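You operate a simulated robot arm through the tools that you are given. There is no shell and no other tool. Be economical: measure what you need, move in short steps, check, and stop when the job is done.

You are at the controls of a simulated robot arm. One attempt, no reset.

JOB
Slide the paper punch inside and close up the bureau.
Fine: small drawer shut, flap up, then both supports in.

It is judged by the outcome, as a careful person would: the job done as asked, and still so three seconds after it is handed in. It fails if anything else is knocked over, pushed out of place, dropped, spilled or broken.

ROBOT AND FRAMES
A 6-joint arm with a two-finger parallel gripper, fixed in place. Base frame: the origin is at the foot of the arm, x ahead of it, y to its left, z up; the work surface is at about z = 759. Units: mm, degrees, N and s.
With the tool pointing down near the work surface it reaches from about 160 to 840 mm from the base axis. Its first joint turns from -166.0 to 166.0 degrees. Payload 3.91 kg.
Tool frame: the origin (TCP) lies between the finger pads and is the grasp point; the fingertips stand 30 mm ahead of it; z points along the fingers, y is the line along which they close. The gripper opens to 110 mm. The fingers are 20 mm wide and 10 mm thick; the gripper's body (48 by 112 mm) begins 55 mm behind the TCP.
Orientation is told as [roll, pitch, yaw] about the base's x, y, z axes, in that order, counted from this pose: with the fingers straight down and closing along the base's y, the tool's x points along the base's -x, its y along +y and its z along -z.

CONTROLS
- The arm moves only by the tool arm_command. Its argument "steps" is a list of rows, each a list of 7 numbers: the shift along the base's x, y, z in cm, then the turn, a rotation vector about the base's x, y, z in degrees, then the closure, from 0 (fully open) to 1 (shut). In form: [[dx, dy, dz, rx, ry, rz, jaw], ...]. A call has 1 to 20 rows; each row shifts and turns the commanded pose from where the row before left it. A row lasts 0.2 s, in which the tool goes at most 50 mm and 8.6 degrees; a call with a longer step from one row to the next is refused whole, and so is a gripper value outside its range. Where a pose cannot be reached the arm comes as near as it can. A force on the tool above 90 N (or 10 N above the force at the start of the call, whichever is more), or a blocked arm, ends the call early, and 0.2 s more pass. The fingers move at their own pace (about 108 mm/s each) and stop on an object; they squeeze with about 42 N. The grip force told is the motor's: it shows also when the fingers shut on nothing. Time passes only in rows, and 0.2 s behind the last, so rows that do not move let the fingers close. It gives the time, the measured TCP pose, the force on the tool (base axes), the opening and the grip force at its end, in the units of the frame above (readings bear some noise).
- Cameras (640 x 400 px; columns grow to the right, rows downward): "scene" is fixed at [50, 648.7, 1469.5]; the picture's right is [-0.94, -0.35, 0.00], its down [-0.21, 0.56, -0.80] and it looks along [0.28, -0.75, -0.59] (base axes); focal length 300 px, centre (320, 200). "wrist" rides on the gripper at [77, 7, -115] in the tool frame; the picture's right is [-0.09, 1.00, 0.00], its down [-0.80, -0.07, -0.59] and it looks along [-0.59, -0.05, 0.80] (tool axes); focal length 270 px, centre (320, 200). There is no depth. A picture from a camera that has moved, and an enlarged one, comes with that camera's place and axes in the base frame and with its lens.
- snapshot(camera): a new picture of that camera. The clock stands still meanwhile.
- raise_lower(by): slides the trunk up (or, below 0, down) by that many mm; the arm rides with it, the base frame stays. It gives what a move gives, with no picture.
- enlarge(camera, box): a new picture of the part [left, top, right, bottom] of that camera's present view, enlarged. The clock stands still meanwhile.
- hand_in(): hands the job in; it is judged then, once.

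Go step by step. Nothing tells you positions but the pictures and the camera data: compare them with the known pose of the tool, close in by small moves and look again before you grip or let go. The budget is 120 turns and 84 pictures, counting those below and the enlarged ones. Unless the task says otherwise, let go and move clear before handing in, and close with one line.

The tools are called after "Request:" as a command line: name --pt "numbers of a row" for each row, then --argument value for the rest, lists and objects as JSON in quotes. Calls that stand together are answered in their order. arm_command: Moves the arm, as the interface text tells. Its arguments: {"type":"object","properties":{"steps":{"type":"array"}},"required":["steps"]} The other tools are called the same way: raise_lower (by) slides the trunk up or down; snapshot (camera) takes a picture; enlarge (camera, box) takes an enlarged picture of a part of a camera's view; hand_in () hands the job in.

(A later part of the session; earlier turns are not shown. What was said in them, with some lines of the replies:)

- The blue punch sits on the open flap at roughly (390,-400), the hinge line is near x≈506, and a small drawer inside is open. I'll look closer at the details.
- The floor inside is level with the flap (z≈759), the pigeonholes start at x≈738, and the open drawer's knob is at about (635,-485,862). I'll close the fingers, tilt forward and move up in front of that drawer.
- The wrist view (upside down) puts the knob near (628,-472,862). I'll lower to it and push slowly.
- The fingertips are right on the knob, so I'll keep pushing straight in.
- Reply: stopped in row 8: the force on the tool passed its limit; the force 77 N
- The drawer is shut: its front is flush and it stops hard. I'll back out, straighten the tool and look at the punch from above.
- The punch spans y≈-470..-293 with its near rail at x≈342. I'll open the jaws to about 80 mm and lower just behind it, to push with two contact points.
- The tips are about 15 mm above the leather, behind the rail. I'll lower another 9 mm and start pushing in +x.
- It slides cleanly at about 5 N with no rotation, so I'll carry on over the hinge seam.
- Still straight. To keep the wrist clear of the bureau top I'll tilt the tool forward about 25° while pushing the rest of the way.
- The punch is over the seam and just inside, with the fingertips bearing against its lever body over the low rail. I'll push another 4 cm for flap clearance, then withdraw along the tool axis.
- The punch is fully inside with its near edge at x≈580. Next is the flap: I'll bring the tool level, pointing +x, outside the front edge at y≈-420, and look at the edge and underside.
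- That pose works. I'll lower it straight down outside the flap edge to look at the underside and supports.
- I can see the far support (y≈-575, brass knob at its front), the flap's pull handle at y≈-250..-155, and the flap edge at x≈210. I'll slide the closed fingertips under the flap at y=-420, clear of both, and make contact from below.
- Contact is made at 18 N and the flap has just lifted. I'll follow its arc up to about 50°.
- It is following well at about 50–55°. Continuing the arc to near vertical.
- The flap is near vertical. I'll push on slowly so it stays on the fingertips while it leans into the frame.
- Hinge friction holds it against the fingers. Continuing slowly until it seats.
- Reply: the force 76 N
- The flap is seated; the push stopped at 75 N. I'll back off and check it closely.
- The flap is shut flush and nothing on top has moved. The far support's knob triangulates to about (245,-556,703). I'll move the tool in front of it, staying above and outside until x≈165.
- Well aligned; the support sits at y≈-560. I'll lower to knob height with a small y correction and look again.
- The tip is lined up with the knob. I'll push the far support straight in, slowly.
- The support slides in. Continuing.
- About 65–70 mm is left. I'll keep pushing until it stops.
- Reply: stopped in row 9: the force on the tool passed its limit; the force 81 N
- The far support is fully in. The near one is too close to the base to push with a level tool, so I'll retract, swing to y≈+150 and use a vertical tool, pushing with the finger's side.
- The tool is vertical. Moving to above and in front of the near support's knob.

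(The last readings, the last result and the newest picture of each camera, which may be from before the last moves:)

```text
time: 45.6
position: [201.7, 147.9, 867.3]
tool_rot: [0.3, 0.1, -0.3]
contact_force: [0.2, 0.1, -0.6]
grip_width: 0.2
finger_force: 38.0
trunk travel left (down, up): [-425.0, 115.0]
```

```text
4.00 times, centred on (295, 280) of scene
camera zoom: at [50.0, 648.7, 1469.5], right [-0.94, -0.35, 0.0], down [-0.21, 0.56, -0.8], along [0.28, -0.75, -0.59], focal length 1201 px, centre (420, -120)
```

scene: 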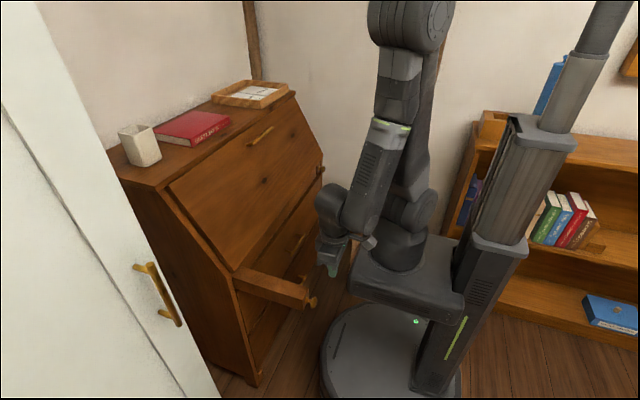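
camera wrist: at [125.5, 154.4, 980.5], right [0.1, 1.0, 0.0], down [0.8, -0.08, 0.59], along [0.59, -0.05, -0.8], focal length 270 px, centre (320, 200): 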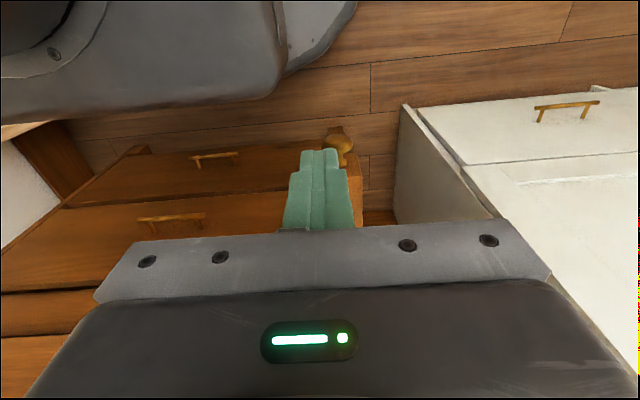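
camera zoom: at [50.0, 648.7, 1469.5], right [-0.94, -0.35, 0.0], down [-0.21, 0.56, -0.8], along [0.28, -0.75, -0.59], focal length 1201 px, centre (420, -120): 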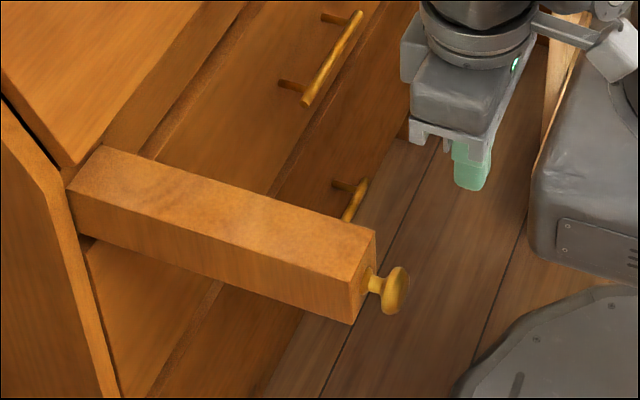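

The near knob's front is at about (240,161,705). I'll descend just in front of it.

Request:
arm_command --pt "-0.2 0.7 -3 0 0 0 1" --pt "0 0.6 -3 0 0 0 1" --pt "0 0 -3 0 0 0 1" --pt "0 0 -3 0 0 0 1" --pt "0 0 -2.5 0 0 0 1"

Request:
enlarge --camera "scene" --box '[220, 230, 370, 330]'

Request:
snapshot --camera "wrist"

```text
time: 46.8
position: [209.8, 162.0, 720.5]
tool_rot: [0.2, -0.1, -0.6]
contact_force: [-0.2, 0.2, -0.6]
grip_width: 0.0
finger_force: 37.8
out of reach, approached as far as the arm can: row 5
trunk travel left (down, up): [-425.0, 115.0]
```

```text
4.00 times, centred on (295, 280) of scene
camera zoom: at [50.0, 648.7, 1469.5], right [-0.94, -0.35, 0.0], down [-0.21, 0.56, -0.8], along [0.28, -0.75, -0.59], focal length 1201 px, centre (420, -120)
```

zoom: 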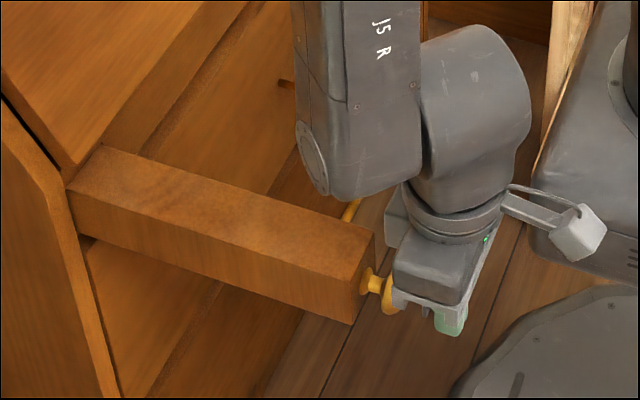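

```text
38 pictures are left
camera wrist: at [132.8, 169.5, 833.2], right [0.1, 1.0, 0.0], down [0.8, -0.08, 0.59], along [0.59, -0.06, -0.8], focal length 270 px, centre (320, 200)
```

wrist: 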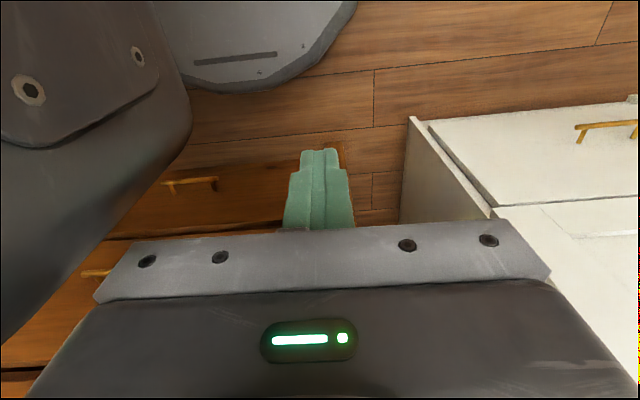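

The finger is right in front of the knob. I'll push the first part with the vertical tool, watching the wrist link that leads ahead of it.

Request:
arm_command --pt "1.5 0 0 0 0 0 1" --pt "1.2 0 0 0 0 0 1" --pt "1.2 0 0 0 0 0 1" --pt "1.2 0 0 0 0 0 1" --pt "1.2 0 0 0 0 0 1" --pt "1.2 0 0 0 0 0 1" --pt "1.2 0 0 0 0 0 1" --pt "1.2 0 0 0 0 0 1"

Request:
enlarge --camera "scene" --box '[190, 180, 370, 330]'

```text
time: 48.6
position: [308.1, 163.9, 722.0]
tool_rot: [0.3, 0.0, -0.4]
contact_force: [0.2, 0.4, 0.9]
grip_width: 0.0
finger_force: 37.2
trunk travel left (down, up): [-425.0, 115.0]
```

```text
2.67 times, centred on (280, 255) of scene
camera zoom: at [50.0, 648.7, 1469.5], right [-0.94, -0.35, 0.0], down [-0.21, 0.56, -0.8], along [0.28, -0.75, -0.59], focal length 801 px, centre (427, 53)
```

zoom: 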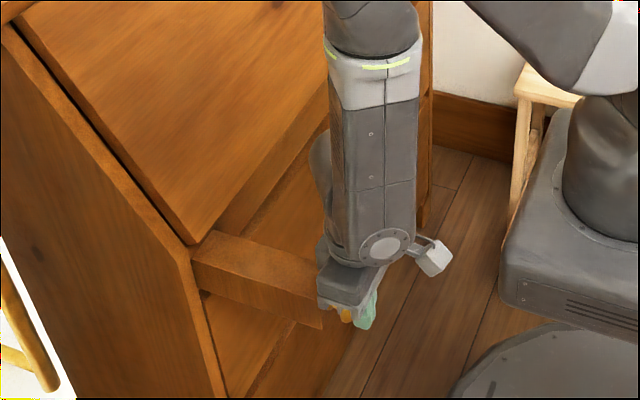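

About 80 mm in, and the arm has a clear posture. I'll continue while tilting the fingers forward to keep the gripper clear of the flap.

Request:
arm_command --pt "0.9 0 0 0 -5.5 0 1" --pt "0.9 0 0 0 -5.5 0 1" --pt "0.9 0 0 0 -5.5 0 1" --pt "0.9 0 0 0 -5.5 0 1" --pt "0.9 0 0 0 -5.5 0 1" --pt "0.9 0 0 0 -5.5 0 1" --pt "0.9 0 0 0 -5.5 0 1" --pt "0.9 0 0 0 -5.5 0 1"

Request:
enlarge --camera "scene" --box '[190, 180, 370, 330]'

Request:
snapshot --camera "wrist"

```text
time: 50.4
position: [374.0, 160.6, 721.0]
tool_rot: [2.9, -40.8, -0.7]
contact_force: [0.0, -1.0, -0.2]
grip_width: 0.2
finger_force: 37.5
out of reach, approached as far as the arm can: row 1, 2, 3
trunk travel left (down, up): [-425.0, 115.0]
```

```text
2.67 times, centred on (280, 255) of scene
camera zoom: at [50.0, 648.7, 1469.5], right [-0.94, -0.35, 0.0], down [-0.21, 0.56, -0.8], along [0.28, -0.75, -0.59], focal length 801 px, centre (427, 53)
```

zoom: 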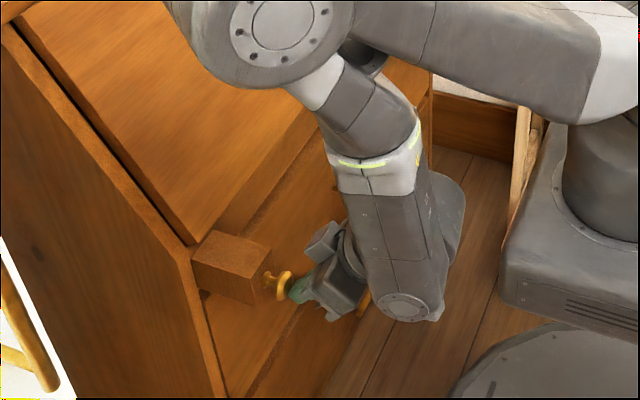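

```text
35 pictures are left
camera wrist: at [242.6, 162.7, 756.3], right [0.05, 0.99, 0.1], down [0.22, -0.1, 0.97], along [0.97, -0.02, -0.22], focal length 270 px, centre (320, 200)
```

wrist: 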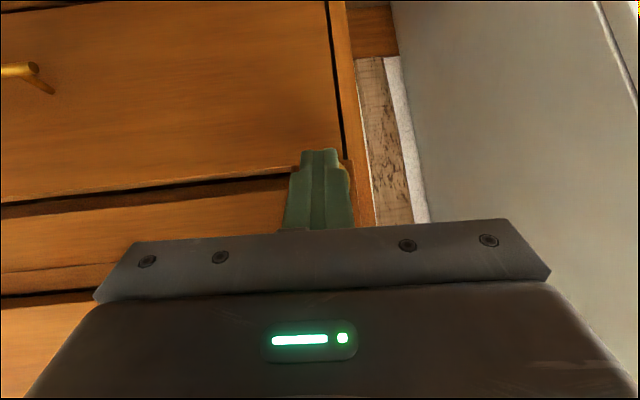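

Tilted to 41° and clear of the flap, with about 75 mm left. I'll push on in two short stages.

Request:
arm_command --pt "1 0 0 0 -4 0 1" --pt "1 0 0 0 -4 0 1" --pt "1 0 0 0 0 0 1" --pt "1 0 0 0 0 0 1"

Request:
enlarge --camera "scene" --box '[190, 130, 400, 330]'

```text
time: 51.4
position: [416.2, 159.6, 719.2]
tool_rot: [3.0, -48.7, -0.8]
contact_force: [-0.1, -0.2, 0.1]
grip_width: 0.0
finger_force: 38.6
trunk travel left (down, up): [-425.0, 115.0]
```

```text
2.00 times, centred on (295, 230) of scene
camera zoom: at [50.0, 648.7, 1469.5], right [-0.94, -0.35, 0.0], down [-0.21, 0.56, -0.8], along [0.28, -0.75, -0.59], focal length 600 px, centre (370, 140)
```

zoom: 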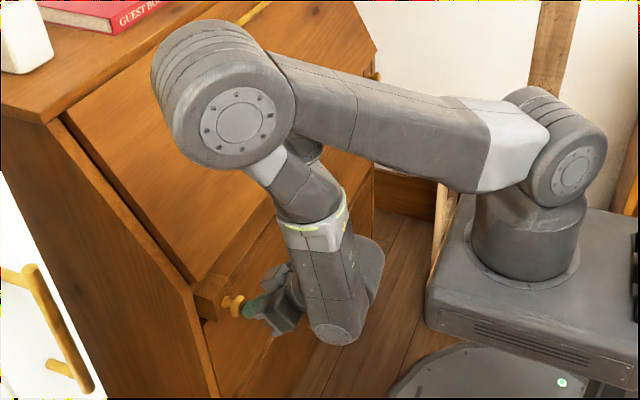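

The elbow is still well in front of the flap. Pushing the last 35–40 mm until it stops.

Request:
arm_command --pt "0.8 0 0 0 0 0 1" --pt "0.8 0 0 0 0 0 1" --pt "0.7 0 0 0 0 0 1" --pt "0.6 0 0 0 0 0 1" --pt "0.6 0 0 0 0 0 1" --pt "0.6 0 0 0 0 0 1" --pt "0.5 0 0 0 0 0 1" --pt "0.5 0 0 0 0 0 1"

Request:
enlarge --camera "scene" --box '[190, 130, 400, 330]'

```text
time: 53.2
position: [453.3, 157.3, 717.9]
tool_rot: [1.6, -47.0, 0.5]
contact_force: [-60.4, 16.4, 10.1]
grip_width: 0.0
finger_force: 37.4
trunk travel left (down, up): [-425.0, 115.0]
stopped in row 8: the force on the tool passed its limit (the readings are from after the stop); the commanded pose is now the measured one
```

```text
2.00 times, centred on (295, 230) of scene
camera zoom: at [50.0, 648.7, 1469.5], right [-0.94, -0.35, 0.0], down [-0.21, 0.56, -0.8], along [0.28, -0.75, -0.59], focal length 600 px, centre (370, 140)
```

zoom: 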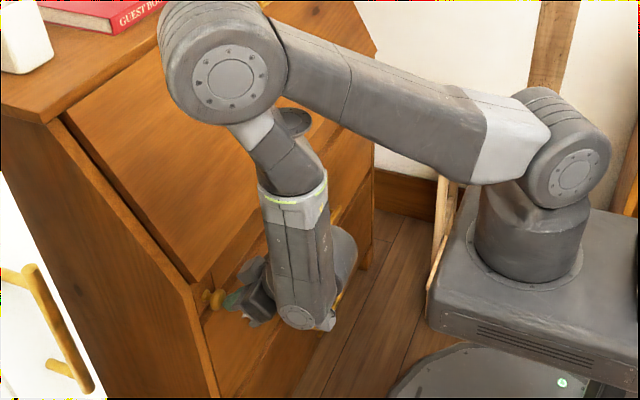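

The near support has stopped flush. I'll back away in steps and check everything.

Request:
arm_command --pt "-0.8 0 0 0 0 0 1" --pt "-2 0 0 0 0 0 1" --pt "-2.5 0 0 0 0 0 1" --pt "-2.5 0 0.5 0 0 0 1" --pt "-2 -1 3 0 0 0 1" --pt "-1 -2 4 0 0 0 1" --pt "-1 -2 4 0 0 0 1" --pt "0 -2 4 0 0 0 1" --pt "0 -2 4 0 0 0 1" --pt "0 -3 3.5 0 0 0 1" --pt "0 -4 2 0 0 0 1" --pt "0 -4 2 0 0 0 1"

Request:
snapshot --camera "scene"

Request:
enlarge --camera "scene" --box '[100, 70, 340, 330]'

```text
time: 55.8
position: [338.2, -43.1, 986.6]
tool_rot: [2.5, -47.4, -0.5]
contact_force: [0.1, -1.0, 1.3]
grip_width: 0.0
finger_force: 37.6
trunk travel left (down, up): [-425.0, 115.0]
```

```text
32 pictures are left
```

scene: 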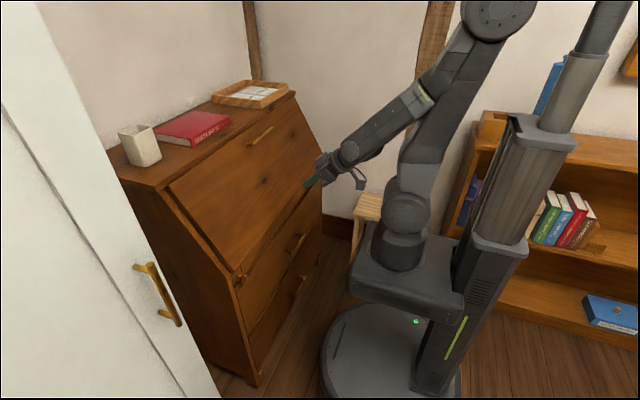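

```text
1.54 times, centred on (220, 200) of scene
camera zoom: at [50.0, 648.7, 1469.5], right [-0.94, -0.35, 0.0], down [-0.21, 0.56, -0.8], along [0.28, -0.75, -0.59], focal length 462 px, centre (474, 200)
```

zoom: 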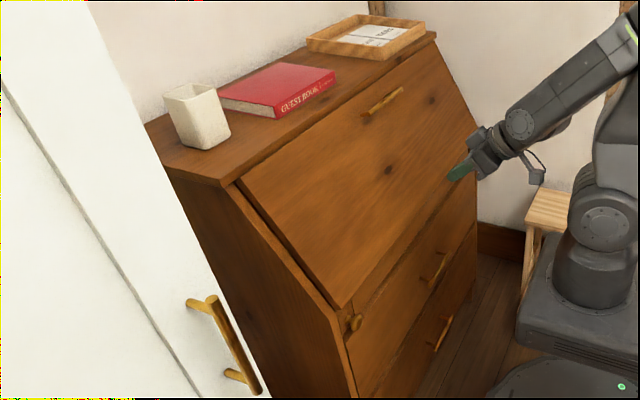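

Everything looks closed. One closer look at the flap seams and the support ends.

Request:
enlarge --camera "scene" --box '[140, 80, 340, 205]'

Request:
enlarge --camera "scene" --box '[200, 190, 340, 300]'

Request:
snapshot --camera "wrist"

```text
3.20 times, centred on (240, 142) of scene
camera zoom: at [50.0, 648.7, 1469.5], right [-0.94, -0.35, 0.0], down [-0.21, 0.56, -0.8], along [0.28, -0.75, -0.59], focal length 961 px, centre (576, 384)
```

zoom: 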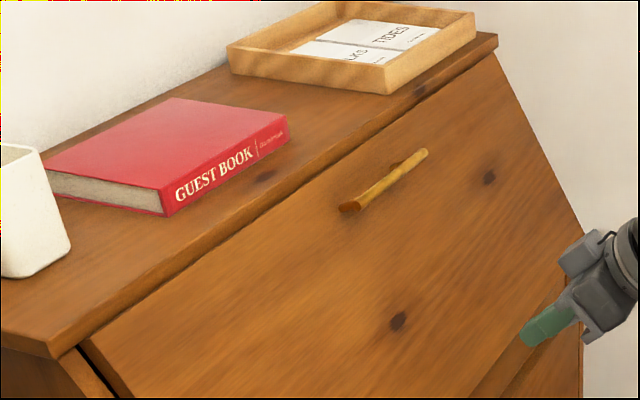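

```text
3.64 times, centred on (270, 245) of scene
camera zoom: at [50.0, 648.7, 1469.5], right [-0.94, -0.35, 0.0], down [-0.21, 0.56, -0.8], along [0.28, -0.75, -0.59], focal length 1092 px, centre (502, 36)
```

zoom: 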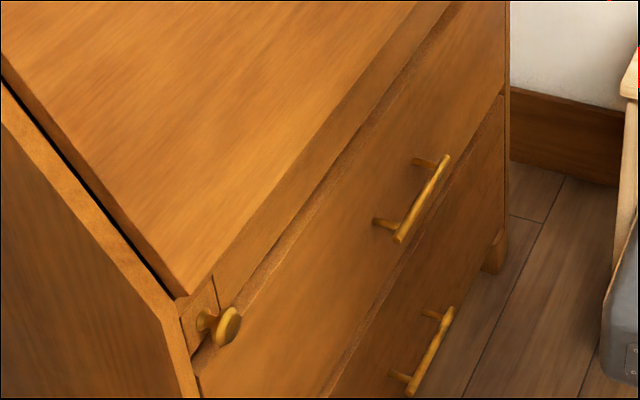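

```text
28 pictures are left
camera wrist: at [202.4, -40.1, 1006.8], right [0.04, 0.99, 0.09], down [0.11, -0.1, 0.99], along [0.99, -0.03, -0.11], focal length 270 px, centre (320, 200)
```

wrist: 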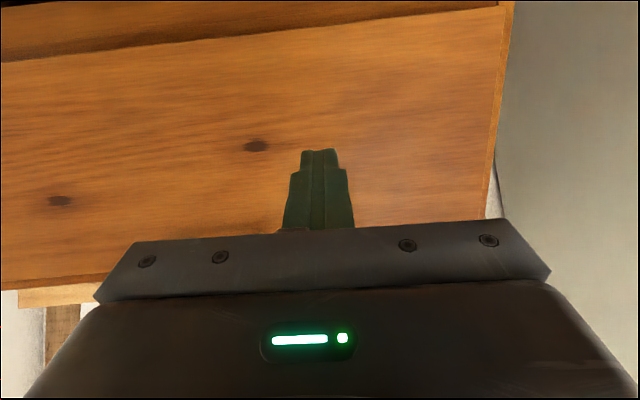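

The flap, the small drawer and both supports are closed, the punch is inside, and nothing else has moved. The arm is clear, so I'm handing in.

Request:
hand_in

```text
The job is handed in.
```

The punch is inside the bureau, the small drawer is shut, the flap is up and both supports are pushed in, and nothing else was disturbed as far as the pictures show.
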